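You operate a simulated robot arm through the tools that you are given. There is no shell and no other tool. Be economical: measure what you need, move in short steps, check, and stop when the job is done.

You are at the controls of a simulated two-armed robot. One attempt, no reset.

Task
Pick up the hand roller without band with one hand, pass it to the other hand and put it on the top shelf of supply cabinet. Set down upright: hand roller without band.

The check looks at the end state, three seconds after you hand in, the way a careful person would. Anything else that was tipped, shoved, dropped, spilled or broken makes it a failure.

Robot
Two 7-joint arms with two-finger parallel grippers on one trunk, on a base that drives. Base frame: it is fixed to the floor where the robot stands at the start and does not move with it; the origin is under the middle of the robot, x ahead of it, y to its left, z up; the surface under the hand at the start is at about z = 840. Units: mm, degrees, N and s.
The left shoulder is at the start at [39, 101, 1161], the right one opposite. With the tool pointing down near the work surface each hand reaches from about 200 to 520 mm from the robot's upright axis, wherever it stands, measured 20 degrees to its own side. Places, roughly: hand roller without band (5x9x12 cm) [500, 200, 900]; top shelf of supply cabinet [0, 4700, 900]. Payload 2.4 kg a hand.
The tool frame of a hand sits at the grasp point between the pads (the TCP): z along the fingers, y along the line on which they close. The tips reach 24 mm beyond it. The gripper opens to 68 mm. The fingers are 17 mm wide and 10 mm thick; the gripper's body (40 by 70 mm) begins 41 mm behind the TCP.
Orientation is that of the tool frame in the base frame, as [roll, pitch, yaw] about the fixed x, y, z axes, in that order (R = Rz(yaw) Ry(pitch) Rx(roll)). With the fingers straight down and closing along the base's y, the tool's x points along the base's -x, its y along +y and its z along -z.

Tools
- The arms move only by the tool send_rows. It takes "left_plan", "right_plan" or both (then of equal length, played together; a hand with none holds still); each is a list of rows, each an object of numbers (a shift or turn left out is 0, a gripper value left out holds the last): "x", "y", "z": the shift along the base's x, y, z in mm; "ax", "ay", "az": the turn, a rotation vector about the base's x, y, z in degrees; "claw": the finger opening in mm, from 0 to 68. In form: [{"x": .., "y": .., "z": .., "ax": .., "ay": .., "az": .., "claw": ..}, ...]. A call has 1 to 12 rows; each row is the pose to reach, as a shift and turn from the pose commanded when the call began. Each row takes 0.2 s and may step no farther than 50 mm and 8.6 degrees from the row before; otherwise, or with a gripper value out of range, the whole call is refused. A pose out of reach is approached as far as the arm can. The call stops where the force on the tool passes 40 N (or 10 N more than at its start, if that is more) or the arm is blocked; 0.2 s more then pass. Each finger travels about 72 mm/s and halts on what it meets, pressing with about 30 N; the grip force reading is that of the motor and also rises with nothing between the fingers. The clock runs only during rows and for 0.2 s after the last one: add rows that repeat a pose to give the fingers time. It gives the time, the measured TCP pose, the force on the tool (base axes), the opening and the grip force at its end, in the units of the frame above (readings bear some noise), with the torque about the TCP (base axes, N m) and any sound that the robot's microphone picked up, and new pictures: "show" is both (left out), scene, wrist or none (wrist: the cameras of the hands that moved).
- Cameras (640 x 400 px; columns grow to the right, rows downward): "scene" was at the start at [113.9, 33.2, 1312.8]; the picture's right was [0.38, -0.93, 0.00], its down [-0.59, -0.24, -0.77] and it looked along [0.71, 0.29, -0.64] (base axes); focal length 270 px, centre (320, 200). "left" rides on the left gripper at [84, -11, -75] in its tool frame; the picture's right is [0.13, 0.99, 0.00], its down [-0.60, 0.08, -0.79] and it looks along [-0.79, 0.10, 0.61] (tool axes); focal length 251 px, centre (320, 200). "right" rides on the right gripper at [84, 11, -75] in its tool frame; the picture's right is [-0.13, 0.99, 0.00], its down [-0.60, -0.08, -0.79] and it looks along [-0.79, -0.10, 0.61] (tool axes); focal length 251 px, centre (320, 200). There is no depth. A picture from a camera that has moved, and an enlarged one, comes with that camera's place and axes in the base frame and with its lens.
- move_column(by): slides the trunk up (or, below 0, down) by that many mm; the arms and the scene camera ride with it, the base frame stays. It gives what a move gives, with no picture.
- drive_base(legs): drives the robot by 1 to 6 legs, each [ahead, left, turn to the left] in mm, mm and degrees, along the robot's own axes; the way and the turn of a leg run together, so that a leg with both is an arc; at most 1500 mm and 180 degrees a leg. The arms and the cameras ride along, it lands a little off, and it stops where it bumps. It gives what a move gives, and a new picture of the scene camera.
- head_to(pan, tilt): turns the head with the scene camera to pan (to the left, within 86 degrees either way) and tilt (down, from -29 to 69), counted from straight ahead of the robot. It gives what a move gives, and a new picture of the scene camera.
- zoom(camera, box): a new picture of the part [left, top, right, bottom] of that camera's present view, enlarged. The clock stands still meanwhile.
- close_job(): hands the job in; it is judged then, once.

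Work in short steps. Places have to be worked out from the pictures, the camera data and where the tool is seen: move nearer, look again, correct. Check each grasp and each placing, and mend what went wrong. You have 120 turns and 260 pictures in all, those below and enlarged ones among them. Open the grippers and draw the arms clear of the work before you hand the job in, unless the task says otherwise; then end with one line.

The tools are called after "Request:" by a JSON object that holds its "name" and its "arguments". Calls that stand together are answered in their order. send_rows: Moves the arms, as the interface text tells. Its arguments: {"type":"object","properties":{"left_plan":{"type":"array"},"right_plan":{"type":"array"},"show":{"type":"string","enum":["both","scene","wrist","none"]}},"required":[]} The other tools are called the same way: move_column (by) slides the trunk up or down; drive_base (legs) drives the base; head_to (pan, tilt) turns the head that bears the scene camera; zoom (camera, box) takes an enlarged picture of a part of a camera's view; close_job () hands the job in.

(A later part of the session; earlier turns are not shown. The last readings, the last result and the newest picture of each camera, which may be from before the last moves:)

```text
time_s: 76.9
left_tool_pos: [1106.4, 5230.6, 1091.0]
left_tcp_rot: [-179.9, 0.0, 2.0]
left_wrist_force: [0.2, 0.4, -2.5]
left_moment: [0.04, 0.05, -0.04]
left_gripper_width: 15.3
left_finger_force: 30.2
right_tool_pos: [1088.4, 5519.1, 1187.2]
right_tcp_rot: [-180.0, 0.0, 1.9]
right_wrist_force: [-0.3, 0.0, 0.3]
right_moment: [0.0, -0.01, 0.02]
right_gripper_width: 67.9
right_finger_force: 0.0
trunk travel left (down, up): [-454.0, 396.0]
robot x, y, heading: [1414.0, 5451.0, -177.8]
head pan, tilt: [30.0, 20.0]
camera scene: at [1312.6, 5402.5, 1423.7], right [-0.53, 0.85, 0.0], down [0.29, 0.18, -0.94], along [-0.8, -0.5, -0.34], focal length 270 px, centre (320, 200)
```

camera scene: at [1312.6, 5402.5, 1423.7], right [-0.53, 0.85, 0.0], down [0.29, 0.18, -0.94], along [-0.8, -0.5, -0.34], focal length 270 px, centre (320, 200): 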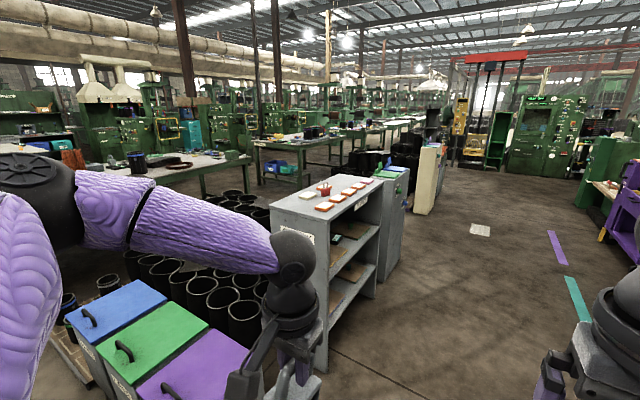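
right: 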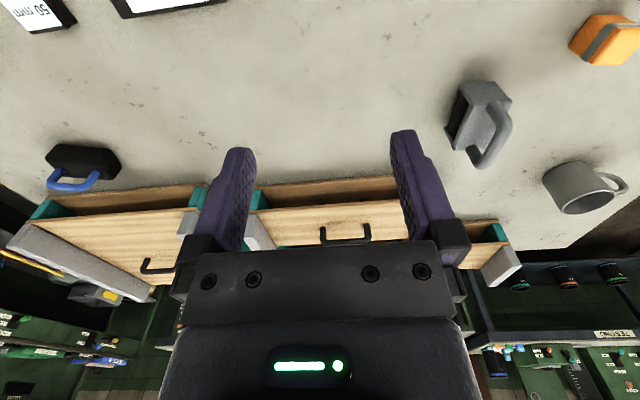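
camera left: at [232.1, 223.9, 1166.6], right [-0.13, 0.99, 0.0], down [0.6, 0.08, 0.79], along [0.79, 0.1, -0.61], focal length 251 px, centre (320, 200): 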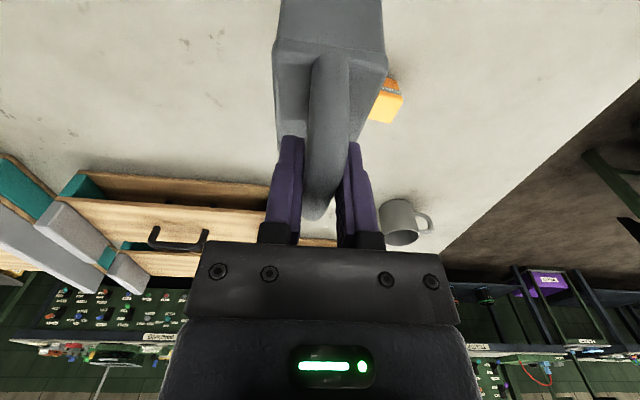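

The cabinet opens toward +y. I'll drive to x≈50 and turn to face it (heading -90).

Request:
{"name": "drive_base", "arguments": {"legs": [[1350, -60, 0], [0, 0, 88]]}}

Request:
{"name": "head_to", "arguments": {"pan": 0, "tilt": 35}}

```text
time_s: 87.6
left_tool_pos: [232.3, 5153.0, 1091.5]
left_tcp_rot: [-180.0, 0.0, 88.8]
left_wrist_force: [-0.2, 0.1, -2.3]
left_moment: [-0.04, 0.02, 0.0]
left_gripper_width: 15.3
left_finger_force: 30.2
right_tool_pos: [-54.7, 5150.7, 1189.0]
right_tcp_rot: [179.9, 0.0, 88.8]
right_wrist_force: [-0.8, -0.5, 0.6]
right_moment: [-0.01, 0.01, 0.01]
right_gripper_width: 68.0
right_finger_force: 0.0
trunk travel left (down, up): [-454.0, 396.0]
robot x, y, heading: [27.4, 5474.9, -91.2]
head pan, tilt: [30.0, 20.0]
camera scene: at [73.8, 5369.1, 1423.7], right [-0.88, -0.48, 0.0], down [-0.16, 0.3, -0.94], along [0.45, -0.82, -0.34], focal length 270 px, centre (320, 200)
```

scene: 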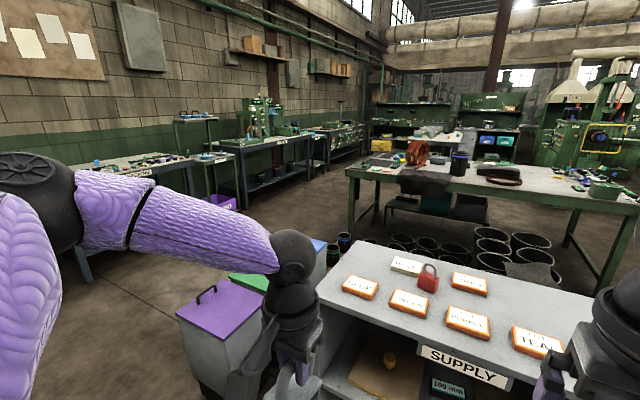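

```text
time_s: 88.5
left_tool_pos: [232.5, 5152.4, 1091.2]
left_tcp_rot: [-179.9, 0.0, 88.9]
left_wrist_force: [0.7, -0.8, -2.8]
left_moment: [-0.02, -0.03, 0.0]
left_gripper_width: 15.2
left_finger_force: 29.7
right_tool_pos: [-54.5, 5149.4, 1188.8]
right_tcp_rot: [180.0, 0.0, 88.8]
right_wrist_force: [-0.1, -0.6, 1.3]
right_moment: [-0.01, 0.01, -0.01]
right_gripper_width: 67.9
right_finger_force: 0.0
trunk travel left (down, up): [-454.0, 396.0]
robot x, y, heading: [30.1, 5472.8, -91.1]
head pan, tilt: [0.0, 35.0]
camera scene: at [27.1, 5362.6, 1399.9], right [-1.0, 0.02, 0.0], down [0.01, 0.57, -0.82], along [-0.02, -0.82, -0.57], focal length 270 px, centre (320, 200)
```

scene: 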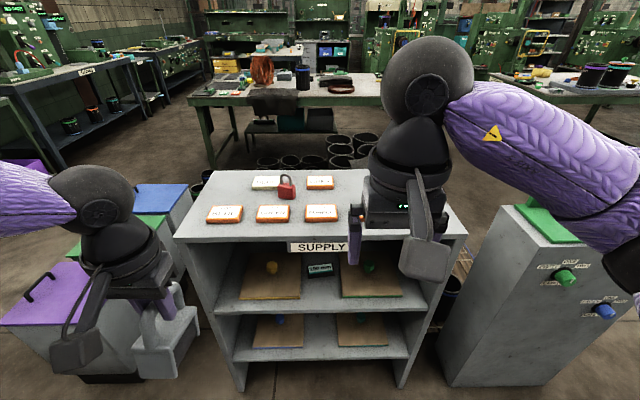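

The SUPPLY cabinet has a top surface with tags and two inner shelves with mats. To find its height by parallax, I'll raise the trunk 120 mm and compare.

Request:
{"name": "zoom", "arguments": {"camera": "scene", "box": [160, 150, 480, 350]}}

Request:
{"name": "move_column", "arguments": {"by": 120}}

Request:
{"name": "zoom", "arguments": {"camera": "scene", "box": [160, 150, 480, 350]}}

```text
2.00 times, centred on (320, 250) of scene
camera zoom: at [27.1, 5362.6, 1399.9], right [-1.0, 0.02, 0.0], down [0.01, 0.57, -0.82], along [-0.02, -0.82, -0.57], focal length 540 px, centre (320, 100)
```

zoom: 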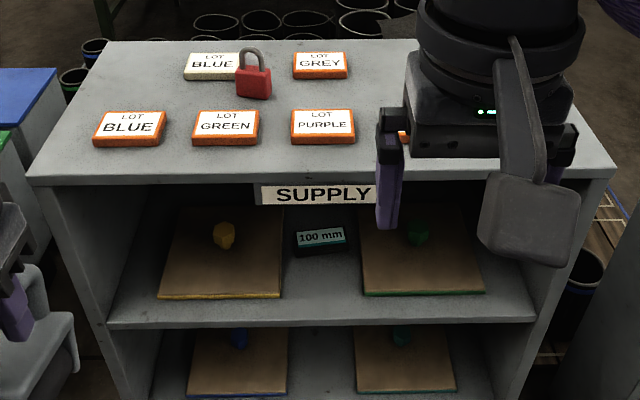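

```text
time_s: 90.0
left_tool_pos: [231.6, 5152.8, 1210.2]
left_tcp_rot: [-179.9, -0.1, 88.7]
left_wrist_force: [0.6, -0.1, -3.5]
left_moment: [0.0, -0.01, -0.03]
left_gripper_width: 15.3
left_finger_force: 30.2
right_tool_pos: [-54.9, 5151.4, 1306.8]
right_tcp_rot: [-179.9, -0.1, 88.7]
right_wrist_force: [-0.9, 0.1, -1.2]
right_moment: [-0.01, 0.0, 0.01]
right_gripper_width: 67.9
right_finger_force: 0.1
trunk travel left (down, up): [-574.0, 276.0]
robot x, y, heading: [27.8, 5469.9, -91.5]
head pan, tilt: [0.0, 35.0]
```

```text
2.00 times, centred on (320, 250) of scene
camera zoom: at [27.3, 5372.0, 1520.1], right [-1.0, 0.02, 0.0], down [0.01, 0.57, -0.82], along [-0.02, -0.82, -0.57], focal length 540 px, centre (320, 100)
```

zoom: 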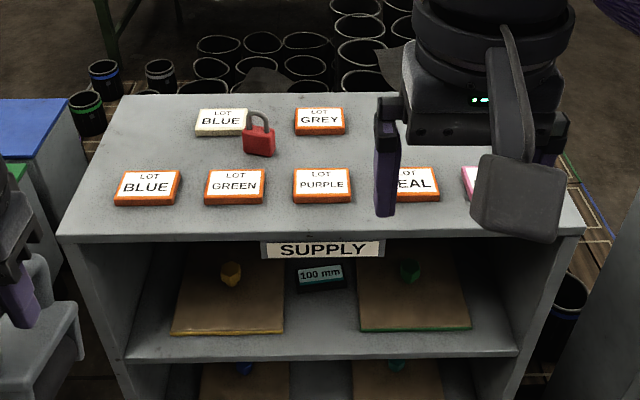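

Parallax gives the cabinet top at z≈940–955, with x about ±350 and y 4550–4890, so the top surface is the "top shelf". Before handing over, I'll square the heading, move the right hand outward, and yaw the roller 90° in the left hand so the right hand can take the body from its end.

Request:
{"name": "drive_base", "arguments": {"legs": [[0, 0, 1.5]]}}

Request:
{"name": "send_rows", "arguments": {"left_plan": [{"x": -5, "az": -8}, {"x": -15, "az": -16}, {"x": -25, "az": -24}, {"x": -35, "az": -32}, {"x": -45, "az": -40}, {"x": -55, "az": -48}, {"x": -65, "az": -56}, {"x": -75, "az": -64}, {"x": -85, "az": -72}, {"x": -95, "az": -80}, {"x": -100, "az": -88}, {"x": -100, "az": -90}], "right_plan": [{"x": -20}, {"x": -40}, {"x": -60}, {"x": -80}, {"x": -100}, {"x": -120}, {"x": -140}, {"x": -150}, {"x": -150}, {"x": -150}, {"x": -150}, {"x": -150}], "show": "both"}}

```text
time_s: 90.8
left_tool_pos: [241.3, 5158.6, 1209.8]
left_tcp_rot: [-179.9, 0.0, 90.5]
left_wrist_force: [-0.9, -0.4, -3.4]
left_moment: [-0.02, 0.0, 0.03]
left_gripper_width: 15.3
left_finger_force: 29.6
right_tool_pos: [-45.2, 5148.3, 1307.1]
right_tcp_rot: [-180.0, 0.1, 90.3]
right_wrist_force: [0.0, 0.0, 0.5]
right_moment: [-0.02, 0.02, -0.01]
right_gripper_width: 68.2
right_finger_force: 0.0
trunk travel left (down, up): [-574.0, 276.0]
robot x, y, heading: [32.6, 5473.2, -89.6]
head pan, tilt: [0.0, 35.0]
camera scene: at [30.2, 5372.2, 1520.2], right [-1.0, -0.01, 0.0], down [0.0, 0.57, -0.82], along [0.0, -0.82, -0.57], focal length 270 px, centre (320, 200)
```

scene: 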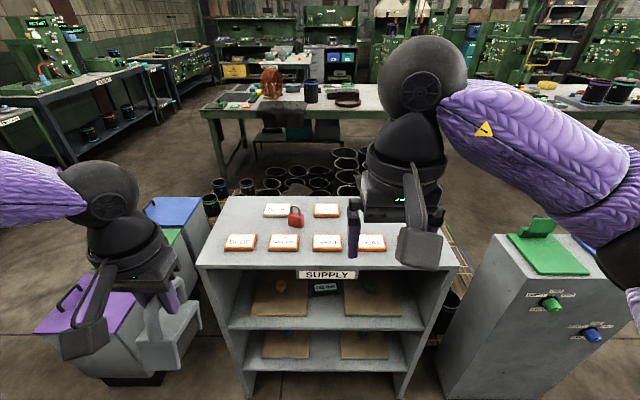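

```text
time_s: 93.4
left_tool_pos: [139.6, 5158.6, 1209.9]
left_tcp_rot: [-179.9, -0.2, 0.1]
left_wrist_force: [-0.4, 0.1, -3.1]
left_moment: [-0.01, 0.02, -0.04]
left_gripper_width: 15.2
left_finger_force: 30.1
right_tool_pos: [-196.3, 5146.1, 1309.1]
right_tcp_rot: [179.9, 0.1, 90.3]
right_wrist_force: [0.3, -1.3, -0.1]
right_moment: [0.0, 0.02, 0.02]
right_gripper_width: 68.1
right_finger_force: 0.0
trunk travel left (down, up): [-574.0, 276.0]
robot x, y, heading: [27.8, 5472.6, -89.6]
head pan, tilt: [0.0, 35.0]
camera scene: at [29.8, 5372.2, 1520.2], right [-1.0, -0.01, 0.0], down [0.0, 0.57, -0.82], along [0.0, -0.82, -0.57], focal length 270 px, centre (320, 200)
camera right: at [-185.3, 5230.2, 1384.4], right [0.99, -0.12, 0.0], down [-0.08, -0.6, 0.79], along [-0.1, -0.79, -0.61], focal length 251 px, centre (320, 200)
camera left: at [223.4, 5170.9, 1285.9], right [0.13, -0.99, 0.0], down [-0.6, -0.08, 0.79], along [-0.79, -0.1, -0.61], focal length 251 px, centre (320, 200)
```

scene: 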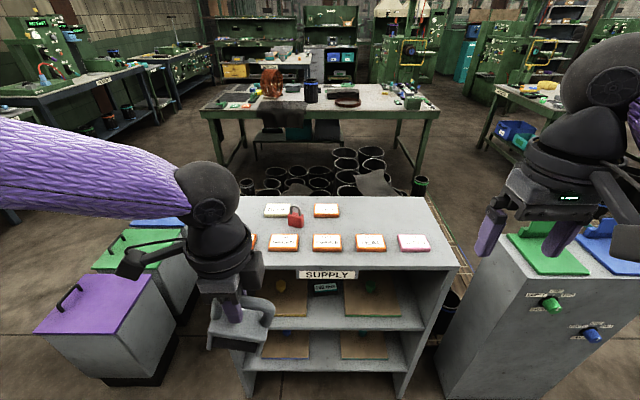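
right: 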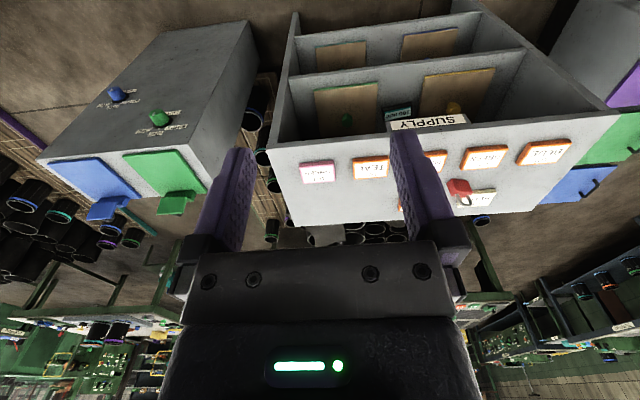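
left: 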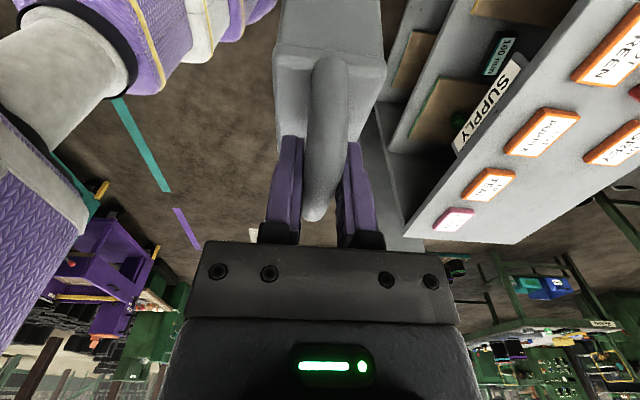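

The left hand holds the roller with its long axis now along world x, at (140,5159,1210). I'll rotate the right hand in place to point left (+x), tilted about 20° down, with its camera up and fingers closing along y.

Request:
{"name": "send_rows", "arguments": {"right_plan": [{"ax": 4.18, "ay": -4.18, "az": -5.97}, {"ax": 8.36, "ay": -8.36, "az": -11.94}, {"ax": 12.54, "ay": -12.54, "az": -17.91}, {"ax": 16.72, "ay": -16.72, "az": -23.88}, {"ax": 20.9, "ay": -20.9, "az": -29.85}, {"ax": 25.08, "ay": -25.08, "az": -35.82}, {"ax": 29.2, "ay": -29.2, "az": -41.8}], "show": "scene"}}

```text
time_s: 95.0
left_tool_pos: [140.0, 5158.8, 1211.0]
left_tcp_rot: [-179.9, 0.0, 0.4]
left_wrist_force: [0.4, -0.2, -3.1]
left_moment: [0.03, 0.0, -0.03]
left_gripper_width: 15.3
left_finger_force: 29.9
right_tool_pos: [-196.0, 5149.0, 1308.8]
right_tcp_rot: [161.3, -36.6, 52.8]
right_wrist_force: [-0.4, 0.0, 0.6]
right_moment: [0.0, 0.0, -0.01]
right_gripper_width: 68.1
right_finger_force: 0.1
trunk travel left (down, up): [-574.0, 276.0]
robot x, y, heading: [30.0, 5475.7, -89.7]
head pan, tilt: [0.0, 35.0]
camera scene: at [29.5, 5372.2, 1520.2], right [-1.0, -0.01, 0.0], down [0.0, 0.57, -0.82], along [0.0, -0.82, -0.57], focal length 270 px, centre (320, 200)
```

scene: 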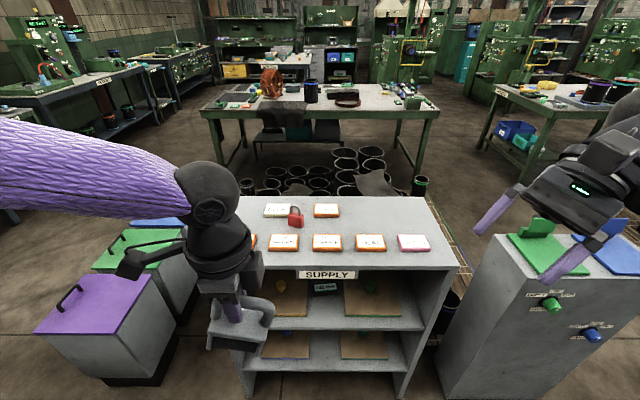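

That's progressing well. I'll finish the rotation and start lowering.

Request:
{"name": "send_rows", "arguments": {"right_plan": [{"ax": 4.18, "ay": -4.18, "az": -5.97, "z": -15}, {"ax": 8.36, "ay": -8.36, "az": -11.94, "z": -30}, {"ax": 12.54, "ay": -12.54, "az": -17.91, "z": -45}, {"ax": 16.72, "ay": -16.72, "az": -23.88, "z": -60}, {"ax": 20.9, "ay": -20.9, "az": -29.85, "z": -75}, {"ax": 25.1, "ay": -25.1, "az": -35.8, "z": -90}, {"ax": 25.1, "ay": -25.1, "az": -35.8, "z": -100}], "show": "both"}}

```text
time_s: 96.6
left_tool_pos: [140.5, 5159.3, 1209.9]
left_tcp_rot: [-180.0, 0.0, 0.4]
left_wrist_force: [-0.7, -0.2, -2.6]
left_moment: [-0.03, 0.0, 0.0]
left_gripper_width: 15.3
left_finger_force: 30.1
right_tool_pos: [-196.0, 5148.7, 1208.1]
right_tcp_rot: [179.3, -70.0, 0.6]
right_wrist_force: [0.5, -0.4, -0.5]
right_moment: [0.02, 0.04, 0.01]
right_gripper_width: 68.1
right_finger_force: 0.0
trunk travel left (down, up): [-574.0, 276.0]
robot x, y, heading: [28.4, 5478.3, -89.6]
head pan, tilt: [0.0, 35.0]
camera scene: at [29.8, 5371.9, 1520.2], right [-1.0, -0.01, 0.0], down [0.0, 0.57, -0.82], along [0.0, -0.82, -0.57], focal length 270 px, centre (320, 200)
camera right: at [-237.1, 5137.0, 1312.7], right [-0.04, -0.99, -0.12], down [-0.95, 0.08, -0.3], along [0.3, 0.1, -0.95], focal length 251 px, centre (320, 200)
```

scene: 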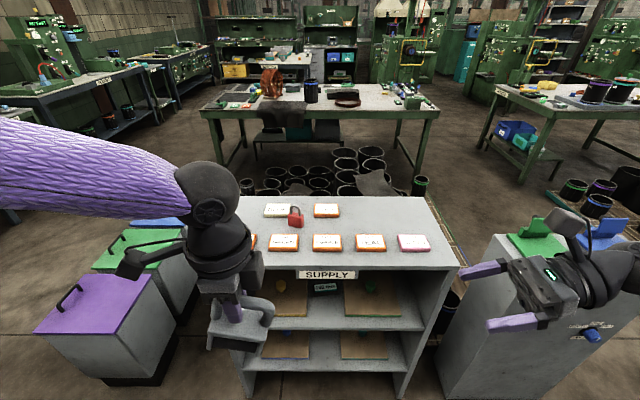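
right: 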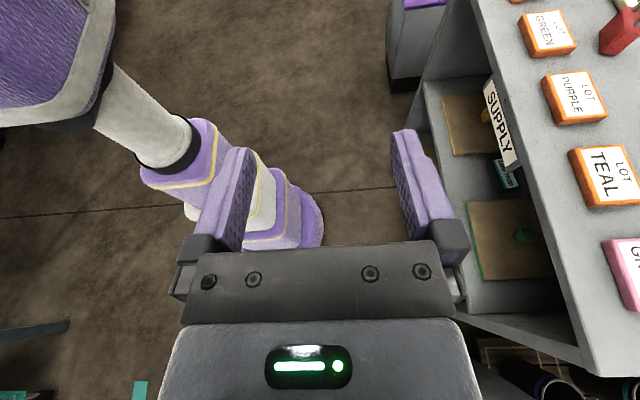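

The orientation is right. I'll move to pregrasp at about (25,5159,1168), then check.

Request:
{"name": "send_rows", "arguments": {"right_plan": [{"x": 45, "y": 2, "z": -10}, {"x": 90, "y": 5, "z": -20}, {"x": 135, "y": 8, "z": -30}, {"x": 180, "y": 10, "z": -38}, {"x": 220, "y": 10, "z": -40}, {"x": 220, "y": 10, "z": -40}], "show": "wrist"}}

Request:
{"name": "zoom", "arguments": {"camera": "scene", "box": [160, 180, 480, 380]}}

Request:
{"name": "zoom", "arguments": {"camera": "left", "box": [160, 0, 480, 250]}}

```text
time_s: 98.0
left_tool_pos: [140.3, 5157.5, 1211.2]
left_tcp_rot: [-180.0, -0.1, 0.4]
left_wrist_force: [-0.2, 0.7, -3.9]
left_moment: [0.04, 0.02, -0.03]
left_gripper_width: 15.6
left_finger_force: 29.8
right_tool_pos: [24.5, 5160.4, 1170.3]
right_tcp_rot: [179.2, -70.0, 0.7]
right_wrist_force: [0.7, 0.5, 1.2]
right_moment: [-0.04, -0.06, -0.02]
right_gripper_width: 67.9
right_finger_force: 0.1
trunk travel left (down, up): [-574.0, 276.0]
robot x, y, heading: [29.4, 5473.1, -89.9]
head pan, tilt: [0.0, 35.0]
camera right: at [-15.9, 5149.1, 1274.2], right [-0.04, -0.99, -0.12], down [-0.95, 0.08, -0.3], along [0.3, 0.1, -0.95], focal length 251 px, centre (320, 200)
```

right: 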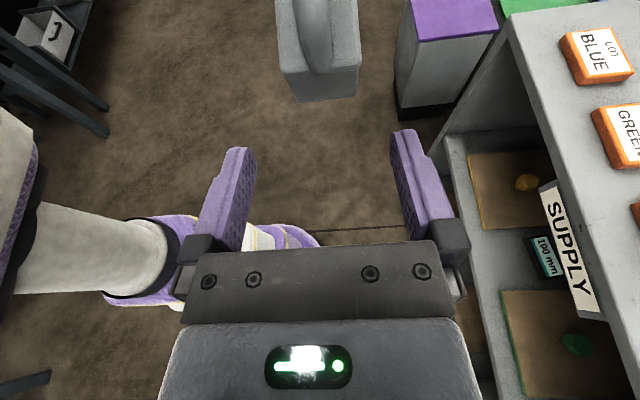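

```text
2.00 times, centred on (320, 280) of scene
camera zoom: at [29.4, 5372.3, 1520.2], right [-1.0, -0.01, 0.0], down [0.0, 0.57, -0.82], along [0.0, -0.82, -0.57], focal length 540 px, centre (320, 40)
```

zoom: 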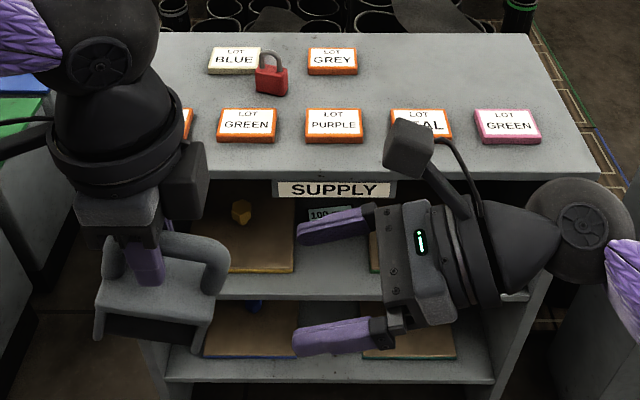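

```text
1.60 times, centred on (320, 125) of left
camera zoom: at [223.1, 5171.2, 1286.0], right [0.14, -0.99, 0.0], down [-0.6, -0.08, 0.79], along [-0.79, -0.11, -0.61], focal length 402 px, centre (320, 320)
```

zoom: 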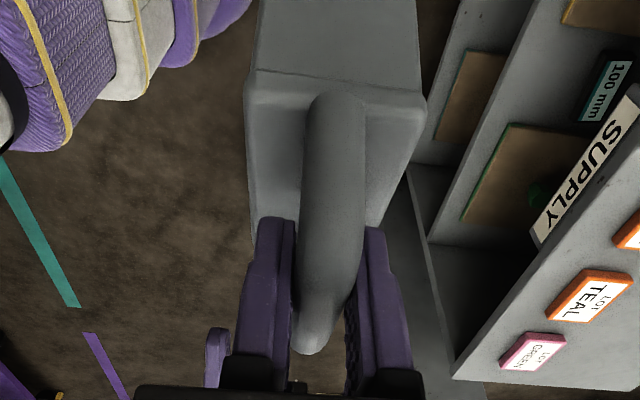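

I'll zoom the right camera to pin down the body's end face.

Request:
{"name": "zoom", "arguments": {"camera": "right", "box": [240, 0, 400, 120]}}

```text
3.33 times, centred on (320, 60) of right
camera zoom: at [-15.9, 5149.1, 1274.2], right [-0.04, -0.99, -0.12], down [-0.95, 0.08, -0.3], along [0.3, 0.1, -0.95], focal length 838 px, centre (320, 667)
```

zoom: 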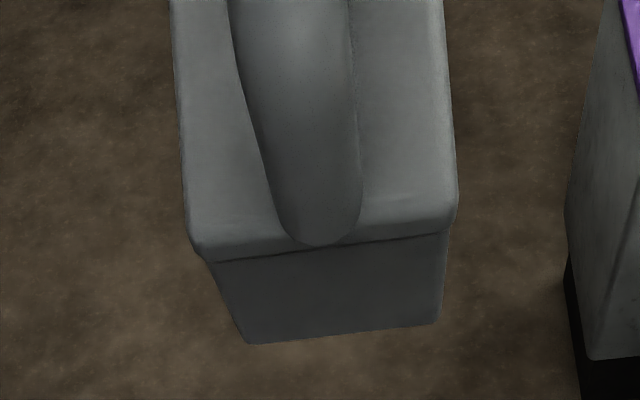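

The end face looks undercut: when I levelled the hand after the tilted grasp, the roller pitched by 17°. Tilting the left hand +17° about y makes the roller upright again and leans the left palm away from the right hand.

Request:
{"name": "send_rows", "arguments": {"left_plan": [{"ay": 6}, {"ay": 12}, {"ay": 17}, {"ay": 17}], "show": "none"}}

Request:
{"name": "zoom", "arguments": {"camera": "right", "box": [240, 0, 400, 120]}}

Request:
{"name": "zoom", "arguments": {"camera": "scene", "box": [160, 180, 480, 380]}}

```text
time_s: 99.0
left_tool_pos: [140.7, 5158.6, 1211.5]
left_tcp_rot: [-179.8, 17.0, 0.4]
left_wrist_force: [0.5, 0.1, -2.8]
left_moment: [0.0, -0.03, -0.01]
left_gripper_width: 15.0
left_finger_force: 29.8
right_tool_pos: [24.5, 5160.2, 1169.9]
right_tcp_rot: [179.2, -69.8, 0.8]
right_wrist_force: [-0.2, 0.9, 0.3]
right_moment: [0.06, 0.0, -0.01]
right_gripper_width: 68.1
right_finger_force: 0.1
trunk travel left (down, up): [-574.0, 276.0]
robot x, y, heading: [28.4, 5477.2, -89.7]
head pan, tilt: [0.0, 35.0]
```

```text
3.33 times, centred on (320, 60) of right
camera zoom: at [-16.1, 5148.8, 1274.1], right [-0.04, -0.99, -0.12], down [-0.95, 0.08, -0.3], along [0.3, 0.1, -0.95], focal length 838 px, centre (320, 667)
```

zoom: 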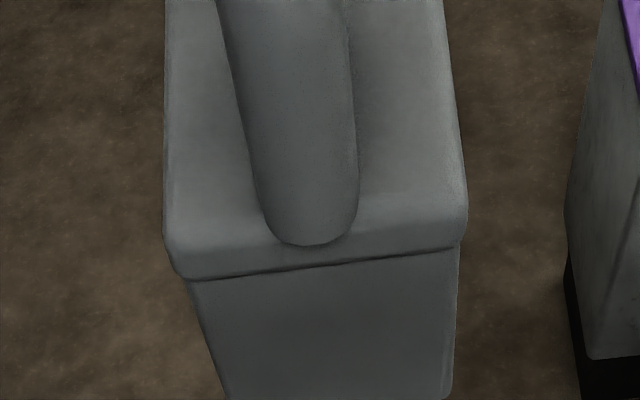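

```text
2.00 times, centred on (320, 280) of scene
camera zoom: at [29.7, 5372.1, 1520.2], right [-1.0, -0.01, 0.0], down [0.0, 0.57, -0.82], along [0.0, -0.82, -0.57], focal length 540 px, centre (320, 40)
```

zoom: 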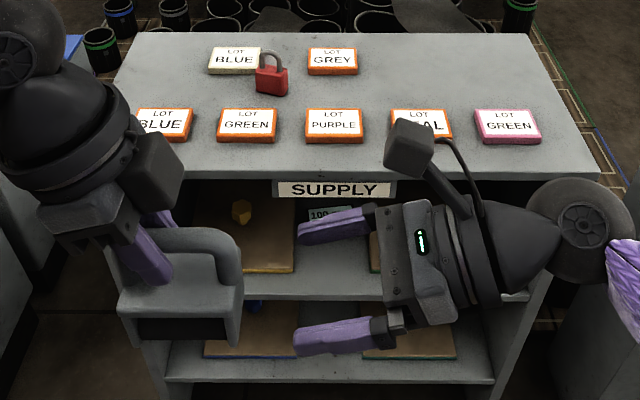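

The roller is upright now, with its end at x≈94, y≈5158 and top plate at z≈1158. I'll advance the right hand so its TCP sits at (107,5158.5,1148).

Request:
{"name": "send_rows", "arguments": {"right_plan": [{"x": 22, "y": -2, "z": -6}, {"x": 44, "y": -2, "z": -12}, {"x": 65, "y": -2, "z": -17}, {"x": 82, "y": -2, "z": -22}, {"x": 82, "y": -2, "z": -22}], "show": "wrist"}}

Request:
{"name": "zoom", "arguments": {"camera": "scene", "box": [160, 180, 480, 380]}}

```text
time_s: 100.2
left_tool_pos: [140.6, 5158.4, 1212.5]
left_tcp_rot: [-179.8, 17.0, 0.4]
left_wrist_force: [0.5, 0.2, -2.6]
left_moment: [0.0, -0.03, -0.01]
left_gripper_width: 15.1
left_finger_force: 29.9
right_tool_pos: [107.5, 5156.5, 1145.8]
right_tcp_rot: [179.3, -69.9, 0.8]
right_wrist_force: [0.6, 0.6, 0.0]
right_moment: [0.0, 0.0, -0.02]
right_gripper_width: 67.9
right_finger_force: 0.0
trunk travel left (down, up): [-574.0, 276.0]
robot x, y, heading: [26.5, 5476.3, -89.9]
head pan, tilt: [0.0, 35.0]
camera right: at [66.3, 5145.2, 1250.4], right [-0.04, -0.99, -0.12], down [-0.95, 0.08, -0.3], along [0.3, 0.1, -0.95], focal length 251 px, centre (320, 200)
```

right: 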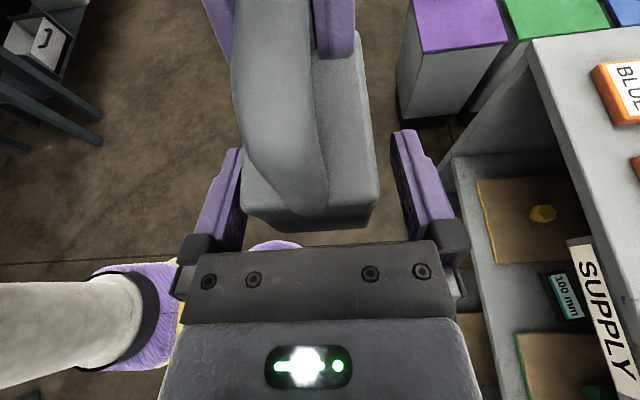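

```text
2.00 times, centred on (320, 280) of scene
camera zoom: at [29.7, 5372.2, 1520.2], right [-1.0, -0.01, 0.0], down [0.0, 0.57, -0.82], along [0.0, -0.82, -0.57], focal length 540 px, centre (320, 40)
```

zoom: 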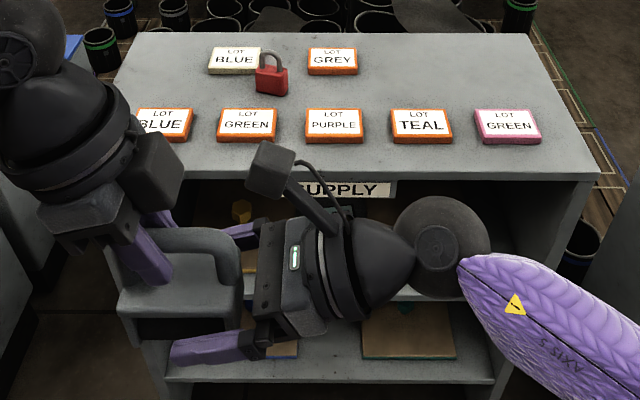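

The fingers straddle the body and it sits about 3 mm toward +y. I'll centre and close gently.

Request:
{"name": "send_rows", "arguments": {"right_plan": [{"y": 3}, {"y": 3, "claw": 55}, {"y": 3, "claw": 45}, {"y": 3, "claw": 35}, {"y": 3, "claw": 25}, {"y": 3, "claw": 25}], "show": "wrist"}}

Request:
{"name": "zoom", "arguments": {"camera": "scene", "box": [160, 180, 480, 380]}}

```text
time_s: 101.6
left_tool_pos: [139.2, 5158.4, 1210.8]
left_tcp_rot: [-179.7, 17.0, 0.5]
left_wrist_force: [0.0, 1.0, -2.9]
left_moment: [-0.08, -0.04, -0.1]
left_gripper_width: 15.4
left_finger_force: 30.2
right_tool_pos: [106.7, 5157.5, 1146.4]
right_tcp_rot: [179.2, -69.9, 0.8]
right_wrist_force: [-0.3, 0.2, -0.2]
right_moment: [-0.05, 0.02, 0.08]
right_gripper_width: 49.9
right_finger_force: 30.3
trunk travel left (down, up): [-574.0, 276.0]
robot x, y, heading: [29.7, 5478.0, -89.7]
head pan, tilt: [0.0, 35.0]
camera right: at [65.9, 5147.2, 1250.1], right [-0.04, -0.99, -0.12], down [-0.95, 0.08, -0.3], along [0.3, 0.1, -0.95], focal length 251 px, centre (320, 200)
```

right: 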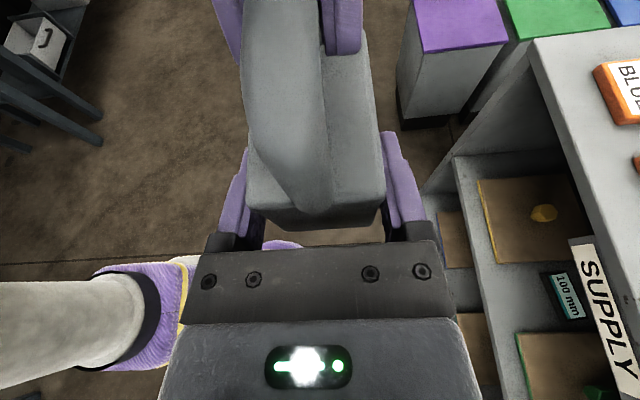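

```text
2.00 times, centred on (320, 280) of scene
camera zoom: at [29.9, 5372.2, 1520.2], right [-1.0, -0.01, 0.0], down [0.0, 0.57, -0.82], along [0.0, -0.82, -0.57], focal length 540 px, centre (320, 40)
```

zoom: 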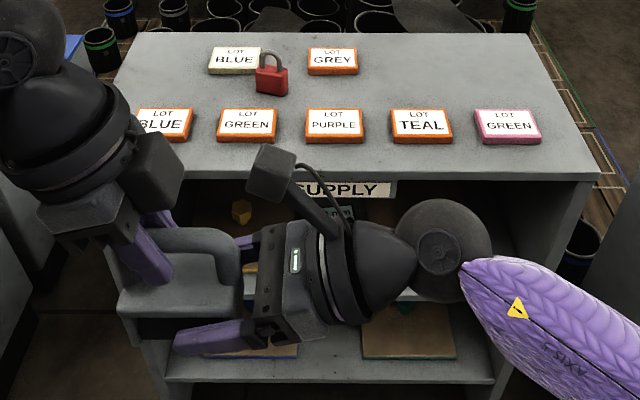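

The right hand has the body at 50 mm and 30 N. I'll open the left hand and withdraw it along its own axis.

Request:
{"name": "send_rows", "arguments": {"left_plan": [{"claw": 30}, {"claw": 45}, {"claw": 45}, {"x": 6, "z": 19, "claw": 45}, {"x": 15, "z": 48, "claw": 45}, {"x": 28, "z": 90}, {"x": 45, "z": 125}], "show": "wrist"}}

Request:
{"name": "zoom", "arguments": {"camera": "scene", "box": [160, 180, 480, 380]}}

Request:
{"name": "zoom", "arguments": {"camera": "right", "box": [160, 0, 480, 250]}}

```text
time_s: 103.2
left_tool_pos: [186.5, 5157.5, 1338.8]
left_tcp_rot: [-179.8, 16.9, 0.2]
left_wrist_force: [1.0, 0.2, 1.1]
left_moment: [0.0, 0.0, 0.04]
left_gripper_width: 45.2
left_finger_force: 0.0
right_tool_pos: [106.8, 5159.3, 1147.1]
right_tcp_rot: [179.2, -69.9, 0.8]
right_wrist_force: [-0.2, 0.1, 1.2]
right_moment: [0.02, 0.07, 0.0]
right_gripper_width: 49.9
right_finger_force: 30.2
trunk travel left (down, up): [-574.0, 276.0]
robot x, y, heading: [33.8, 5471.2, -89.2]
head pan, tilt: [0.0, 35.0]
camera left: at [287.4, 5170.3, 1385.3], right [0.13, -0.99, -0.04], down [-0.35, -0.08, 0.93], along [-0.93, -0.11, -0.35], focal length 251 px, centre (320, 200)
```

left: 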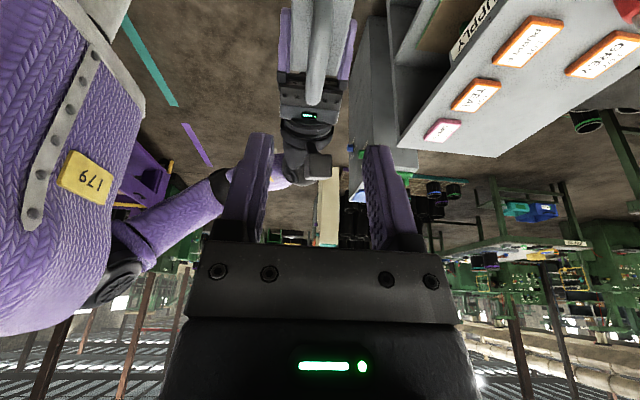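

```text
2.00 times, centred on (320, 280) of scene
camera zoom: at [30.1, 5372.3, 1520.2], right [-1.0, -0.01, 0.0], down [0.0, 0.57, -0.82], along [0.0, -0.82, -0.57], focal length 540 px, centre (320, 40)
```

zoom: 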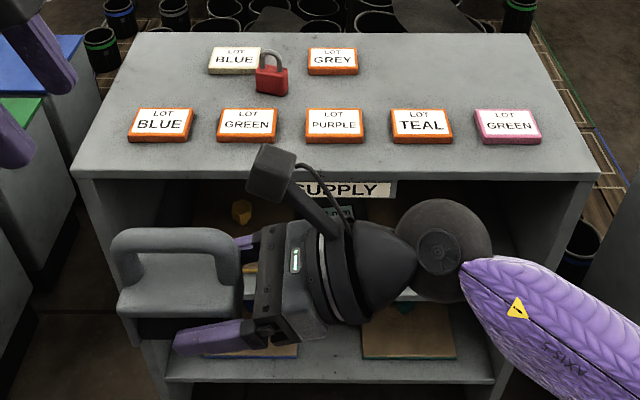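

```text
1.60 times, centred on (320, 125) of right
camera zoom: at [66.1, 5147.3, 1250.1], right [-0.04, -0.99, -0.12], down [-0.95, 0.08, -0.3], along [0.3, 0.1, -0.95], focal length 402 px, centre (320, 320)
```

zoom: 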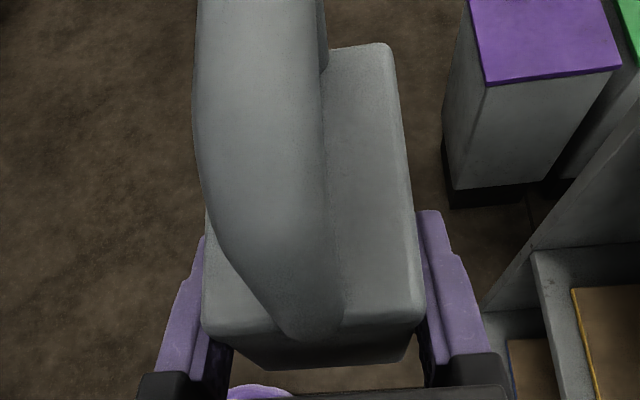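

The handover worked: the roller is upright in the right hand, with its bottom about 38 mm below the TCP. The free spot on top is the back right area (x -350..-50, y 4530..4725). I'll move the left arm aside and extend the right hand toward its placing posture here first.

Request:
{"name": "send_rows", "arguments": {"left_plan": [{"x": 25, "y": 5, "z": 5}, {"x": 50, "y": 10, "z": 10}, {"x": 75, "y": 20, "z": 15}, {"x": 100, "y": 30, "z": 20}, {"x": 120, "y": 40, "z": 25}], "right_plan": [{"x": -20, "y": -25}, {"x": -40, "y": -50}, {"x": -60, "y": -75}, {"x": -77, "y": -100}, {"x": -77, "y": -106}], "show": "scene"}}

```text
time_s: 104.4
left_tool_pos: [305.1, 5199.0, 1361.1]
left_tcp_rot: [-179.8, 17.0, 0.4]
left_wrist_force: [0.5, -0.3, 0.1]
left_moment: [-0.01, -0.02, 0.0]
left_gripper_width: 44.7
left_finger_force: 0.0
right_tool_pos: [30.7, 5054.5, 1146.1]
right_tcp_rot: [179.2, -69.9, 0.8]
right_wrist_force: [-0.6, -1.4, 0.4]
right_moment: [0.0, 0.06, 0.01]
right_gripper_width: 49.7
right_finger_force: 30.2
trunk travel left (down, up): [-574.0, 276.0]
robot x, y, heading: [29.0, 5473.4, -89.8]
head pan, tilt: [0.0, 35.0]
camera scene: at [30.3, 5372.5, 1520.2], right [-1.0, -0.01, 0.0], down [0.0, 0.57, -0.82], along [0.0, -0.82, -0.57], focal length 270 px, centre (320, 200)
```

scene: 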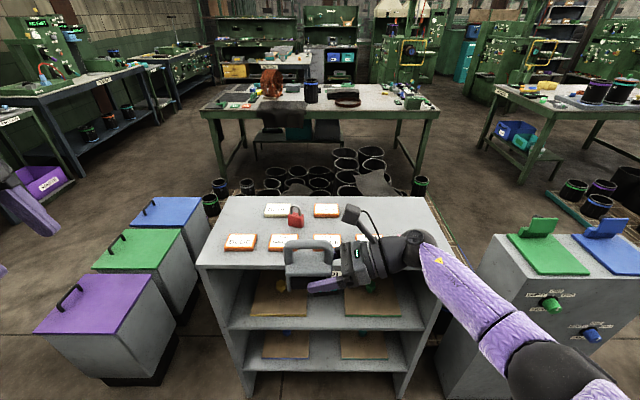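

That posture is comfortable. I'll drive 180 mm to the right and then 400 mm forward, with the roller's bottom at z≈1108, well above the shelf and the padlock.

Request:
{"name": "drive_base", "arguments": {"legs": [[0, -180, 0], [400, 0, 0]]}}

Request:
{"name": "head_to", "arguments": {"pan": 0, "tilt": 55}}

Request:
{"name": "zoom", "arguments": {"camera": "right", "box": [0, 0, 640, 400]}}

```text
time_s: 108.0
left_tool_pos: [126.3, 4794.6, 1360.0]
left_tcp_rot: [-179.8, 17.0, 0.0]
left_wrist_force: [-0.5, -0.2, 0.1]
left_moment: [0.0, -0.01, -0.02]
left_gripper_width: 45.0
left_finger_force: 0.1
right_tool_pos: [-151.8, 4651.5, 1145.2]
right_tcp_rot: [179.4, -69.8, 0.3]
right_wrist_force: [-0.2, -0.2, -0.3]
right_moment: [-0.03, 0.07, 0.0]
right_gripper_width: 49.7
right_finger_force: 30.2
trunk travel left (down, up): [-574.0, 276.0]
robot x, y, heading: [-154.1, 5071.3, -90.2]
head pan, tilt: [0.0, 35.0]
camera scene: at [-148.8, 4970.4, 1520.2], right [-1.0, 0.0, 0.0], down [0.0, 0.57, -0.82], along [0.0, -0.82, -0.57], focal length 270 px, centre (320, 200)
```

scene: 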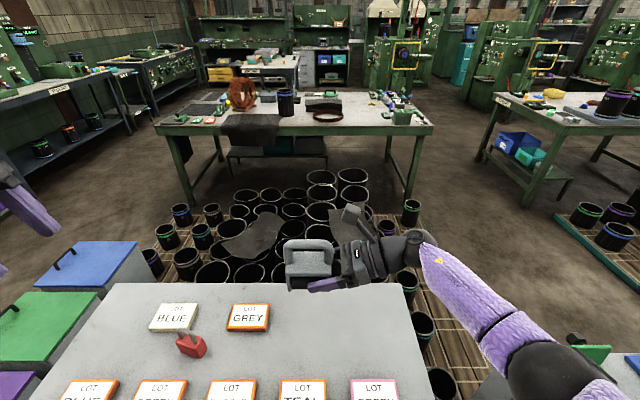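

```text
time_s: 108.8
left_tool_pos: [125.2, 4794.2, 1359.5]
left_tcp_rot: [-179.8, 16.9, 0.0]
left_wrist_force: [-0.1, 0.2, 0.8]
left_moment: [0.0, -0.03, -0.01]
left_gripper_width: 44.9
left_finger_force: 0.1
right_tool_pos: [-152.2, 4653.7, 1145.0]
right_tcp_rot: [179.3, -69.9, 0.5]
right_wrist_force: [-0.5, 0.1, 0.1]
right_moment: [0.02, 0.1, -0.02]
right_gripper_width: 50.0
right_finger_force: 30.4
trunk travel left (down, up): [-574.0, 276.0]
robot x, y, heading: [-149.4, 5074.8, -90.3]
head pan, tilt: [0.0, 55.0]
camera scene: at [-148.8, 4987.0, 1492.0], right [-1.0, 0.0, 0.0], down [0.0, 0.82, -0.57], along [0.0, -0.57, -0.82], focal length 270 px, centre (320, 200)
```

scene: 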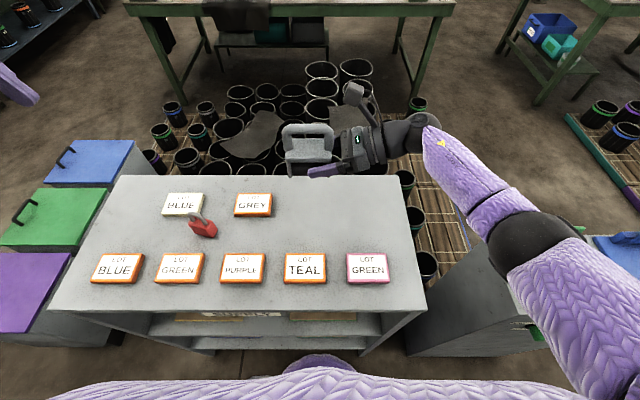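

```text
1.00 times, centred on (320, 200) of right (not enlarged: the box is as wide or as high as the picture)
camera zoom: at [-192.0, 4642.6, 1249.8], right [-0.05, -0.99, -0.12], down [-0.95, 0.08, -0.3], along [0.3, 0.1, -0.95], focal length 251 px, centre (320, 200)
```

zoom: 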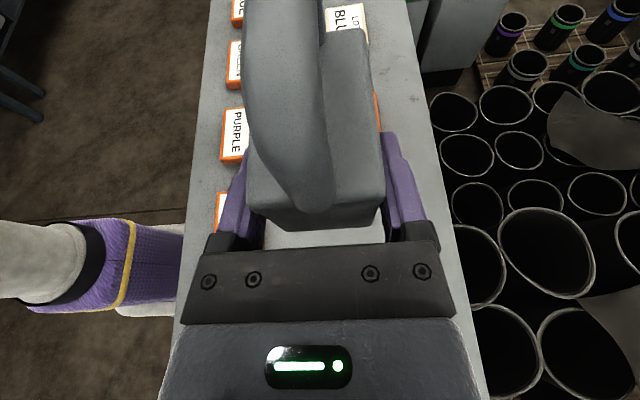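

I'm centred over the free area, with the TEAL and GREY tags well clear. I'll trim y by -18 mm and then lower the trunk in stages.

Request:
{"name": "send_rows", "arguments": {"right_plan": [{"y": -10}, {"y": -18}, {"y": -18}], "show": "none"}}

Request:
{"name": "move_column", "arguments": {"by": -100}}

Request:
{"name": "zoom", "arguments": {"camera": "scene", "box": [80, 80, 560, 380]}}

Request:
{"name": "zoom", "arguments": {"camera": "right", "box": [0, 0, 640, 400]}}

```text
time_s: 109.6
left_tool_pos: [124.8, 4794.0, 1359.9]
left_tcp_rot: [-179.8, 16.9, 0.0]
left_wrist_force: [-0.1, 0.0, 1.0]
left_moment: [0.0, -0.03, 0.0]
left_gripper_width: 44.9
left_finger_force: 0.0
right_tool_pos: [-151.9, 4636.4, 1146.0]
right_tcp_rot: [179.2, -69.9, 0.5]
right_wrist_force: [0.6, 0.1, 0.0]
right_moment: [0.01, 0.05, -0.01]
right_gripper_width: 49.6
right_finger_force: 30.0
trunk travel left (down, up): [-574.0, 276.0]
robot x, y, heading: [-149.6, 5076.5, -90.2]
head pan, tilt: [0.0, 55.0]
```

```text
time_s: 110.9
left_tool_pos: [125.1, 4795.4, 1260.2]
left_tcp_rot: [-179.9, 17.0, 0.0]
left_wrist_force: [-0.3, -0.6, -0.2]
left_moment: [0.01, 0.01, 0.03]
left_gripper_width: 45.0
left_finger_force: 0.0
right_tool_pos: [-151.4, 4635.7, 1046.3]
right_tcp_rot: [179.2, -69.9, 0.5]
right_wrist_force: [0.0, 1.3, 0.1]
right_moment: [-0.02, 0.06, 0.02]
right_gripper_width: 49.9
right_finger_force: 29.8
trunk travel left (down, up): [-474.0, 376.0]
robot x, y, heading: [-150.2, 5072.4, -90.1]
head pan, tilt: [0.0, 55.0]
```

```text
1.33 times, centred on (320, 230) of scene
camera zoom: at [-148.8, 4979.9, 1391.7], right [-1.0, 0.0, 0.0], down [0.0, 0.82, -0.57], along [0.0, -0.57, -0.82], focal length 360 px, centre (320, 160)
```

zoom: 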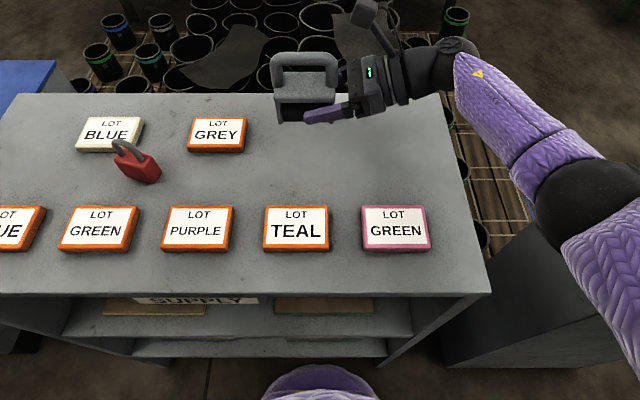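

```text
1.00 times, centred on (320, 200) of right (not enlarged: the box is as wide or as high as the picture)
camera zoom: at [-192.1, 4624.8, 1150.2], right [-0.05, -0.99, -0.12], down [-0.95, 0.08, -0.3], along [0.3, 0.1, -0.95], focal length 251 px, centre (320, 200)
```

zoom: 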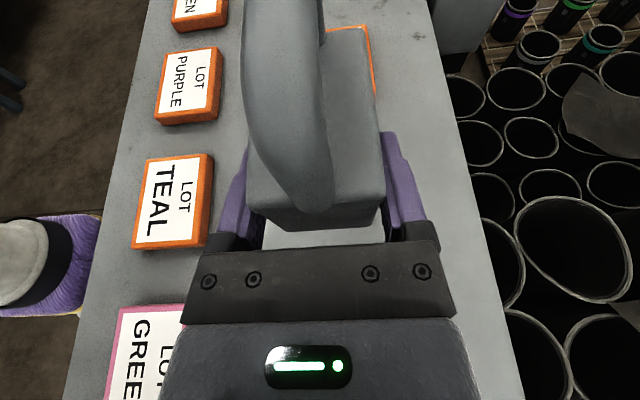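

The measurements converge on shelf z≈950, and the roller bottom is at about 1008. I'll lower another 40 mm and check.

Request:
{"name": "move_column", "arguments": {"by": -40}}

Request:
{"name": "zoom", "arguments": {"camera": "scene", "box": [200, 50, 600, 300]}}

Request:
{"name": "zoom", "arguments": {"camera": "left", "box": [0, 0, 640, 400]}}

```text
time_s: 111.8
left_tool_pos: [125.9, 4795.5, 1219.3]
left_tcp_rot: [-179.8, 17.0, -0.1]
left_wrist_force: [0.4, 0.5, 1.2]
left_moment: [-0.01, -0.01, -0.01]
left_gripper_width: 45.0
left_finger_force: 0.0
right_tool_pos: [-151.4, 4635.6, 1005.7]
right_tcp_rot: [179.3, -69.9, 0.5]
right_wrist_force: [-0.2, -0.5, -0.1]
right_moment: [0.01, 0.06, -0.01]
right_gripper_width: 49.8
right_finger_force: 30.2
trunk travel left (down, up): [-434.0, 416.0]
robot x, y, heading: [-147.3, 5075.1, -89.9]
head pan, tilt: [0.0, 55.0]
```

```text
1.60 times, centred on (400, 175) of scene
camera zoom: at [-148.8, 4975.5, 1351.5], right [-1.0, 0.0, 0.0], down [0.0, 0.82, -0.57], along [0.0, -0.57, -0.82], focal length 432 px, centre (192, 240)
```

zoom: 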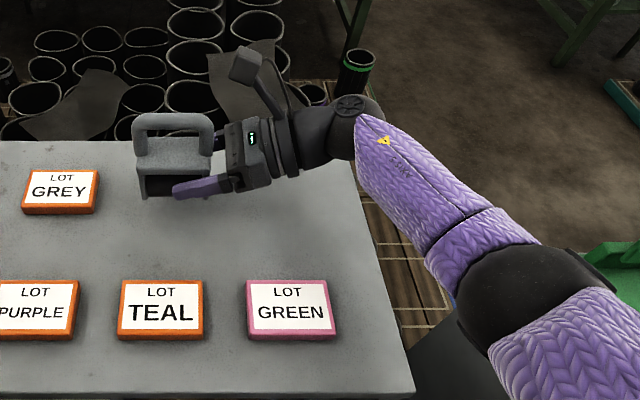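

```text
1.00 times, centred on (320, 200) of left (not enlarged: the box is as wide or as high as the picture)
camera zoom: at [226.5, 4807.0, 1267.3], right [0.12, -0.99, -0.04], down [-0.35, -0.08, 0.93], along [-0.93, -0.1, -0.35], focal length 251 px, centre (320, 200)
```

zoom: 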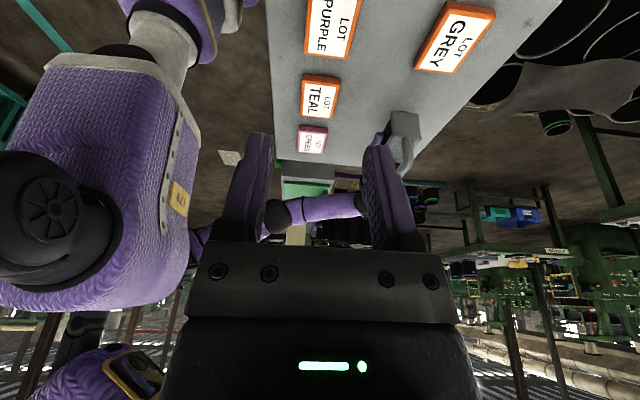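

The roller bottom is about 15–20 mm above the shelf. I'll lower gently with the arm and watch the force.

Request:
{"name": "send_rows", "arguments": {"right_plan": [{"z": -5}, {"z": -9}, {"z": -12}, {"z": -12}], "show": "none"}}

Request:
{"name": "zoom", "arguments": {"camera": "scene", "box": [240, 100, 400, 200]}}

```text
time_s: 112.8
left_tool_pos: [124.8, 4795.7, 1219.7]
left_tcp_rot: [-179.8, 16.9, -0.1]
left_wrist_force: [0.3, 0.0, 0.2]
left_moment: [0.0, -0.01, 0.0]
left_gripper_width: 45.0
left_finger_force: 0.1
right_tool_pos: [-150.5, 4637.1, 993.3]
right_tcp_rot: [179.3, -69.9, 0.2]
right_wrist_force: [0.0, 0.0, 0.4]
right_moment: [-0.02, 0.01, -0.01]
right_gripper_width: 49.9
right_finger_force: 29.7
trunk travel left (down, up): [-434.0, 416.0]
robot x, y, heading: [-149.2, 5073.4, -90.0]
head pan, tilt: [0.0, 55.0]
```

```text
4.00 times, centred on (320, 150) of scene
camera zoom: at [-148.8, 4975.3, 1351.5], right [-1.0, 0.0, 0.0], down [0.0, 0.82, -0.57], along [0.0, -0.57, -0.82], focal length 1080 px, centre (320, 400)
```

zoom: 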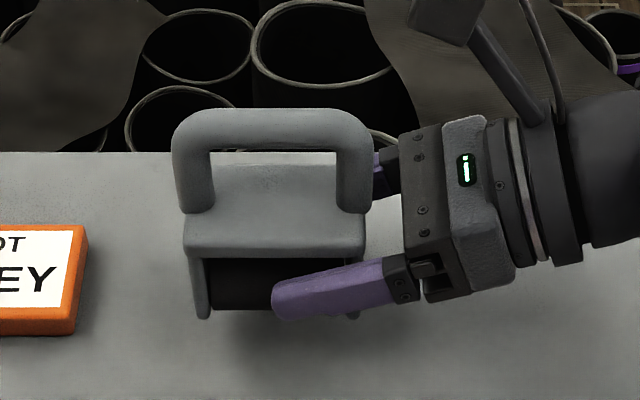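

No contact yet. I'll continue in small steps.

Request:
{"name": "send_rows", "arguments": {"right_plan": [{"z": -2}, {"z": -4}, {"z": -4}], "show": "none"}}

Request:
{"name": "send_rows", "arguments": {"right_plan": [{"z": -2}, {"z": -3}, {"z": -3}], "show": "none"}}

Request:
{"name": "zoom", "arguments": {"camera": "scene", "box": [240, 100, 400, 200]}}

```text
time_s: 113.5
left_tool_pos: [125.4, 4794.5, 1220.4]
left_tcp_rot: [-179.8, 17.0, 0.0]
left_wrist_force: [-0.4, 0.5, 0.1]
left_moment: [0.0, 0.01, -0.04]
left_gripper_width: 45.2
left_finger_force: 0.0
right_tool_pos: [-150.2, 4635.5, 989.7]
right_tcp_rot: [179.3, -69.8, 0.4]
right_wrist_force: [-0.4, 0.4, 0.2]
right_moment: [0.01, 0.03, 0.01]
right_gripper_width: 50.0
right_finger_force: 30.2
trunk travel left (down, up): [-434.0, 416.0]
robot x, y, heading: [-150.8, 5076.8, -90.3]
head pan, tilt: [0.0, 55.0]
```

```text
time_s: 114.3
left_tool_pos: [125.4, 4796.4, 1219.4]
left_tcp_rot: [-179.7, 17.1, 0.0]
left_wrist_force: [0.4, 0.9, -0.3]
left_moment: [-0.01, 0.0, 0.01]
left_gripper_width: 45.0
left_finger_force: 0.1
right_tool_pos: [-150.6, 4635.3, 986.5]
right_tcp_rot: [179.2, -69.9, 0.4]
right_wrist_force: [0.6, -0.3, 0.2]
right_moment: [0.01, 0.05, -0.03]
right_gripper_width: 49.9
right_finger_force: 29.4
trunk travel left (down, up): [-434.0, 416.0]
robot x, y, heading: [-146.9, 5074.7, -90.0]
head pan, tilt: [0.0, 55.0]
```

```text
4.00 times, centred on (320, 150) of scene
camera zoom: at [-148.8, 4975.3, 1351.5], right [-1.0, 0.0, 0.0], down [0.0, 0.82, -0.57], along [0.0, -0.57, -0.82], focal length 1080 px, centre (320, 400)
```

zoom: 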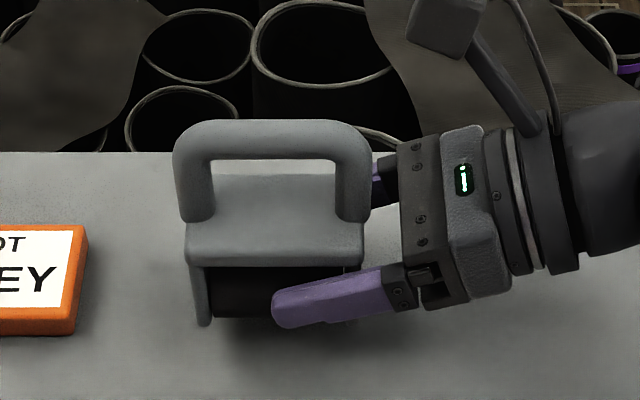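

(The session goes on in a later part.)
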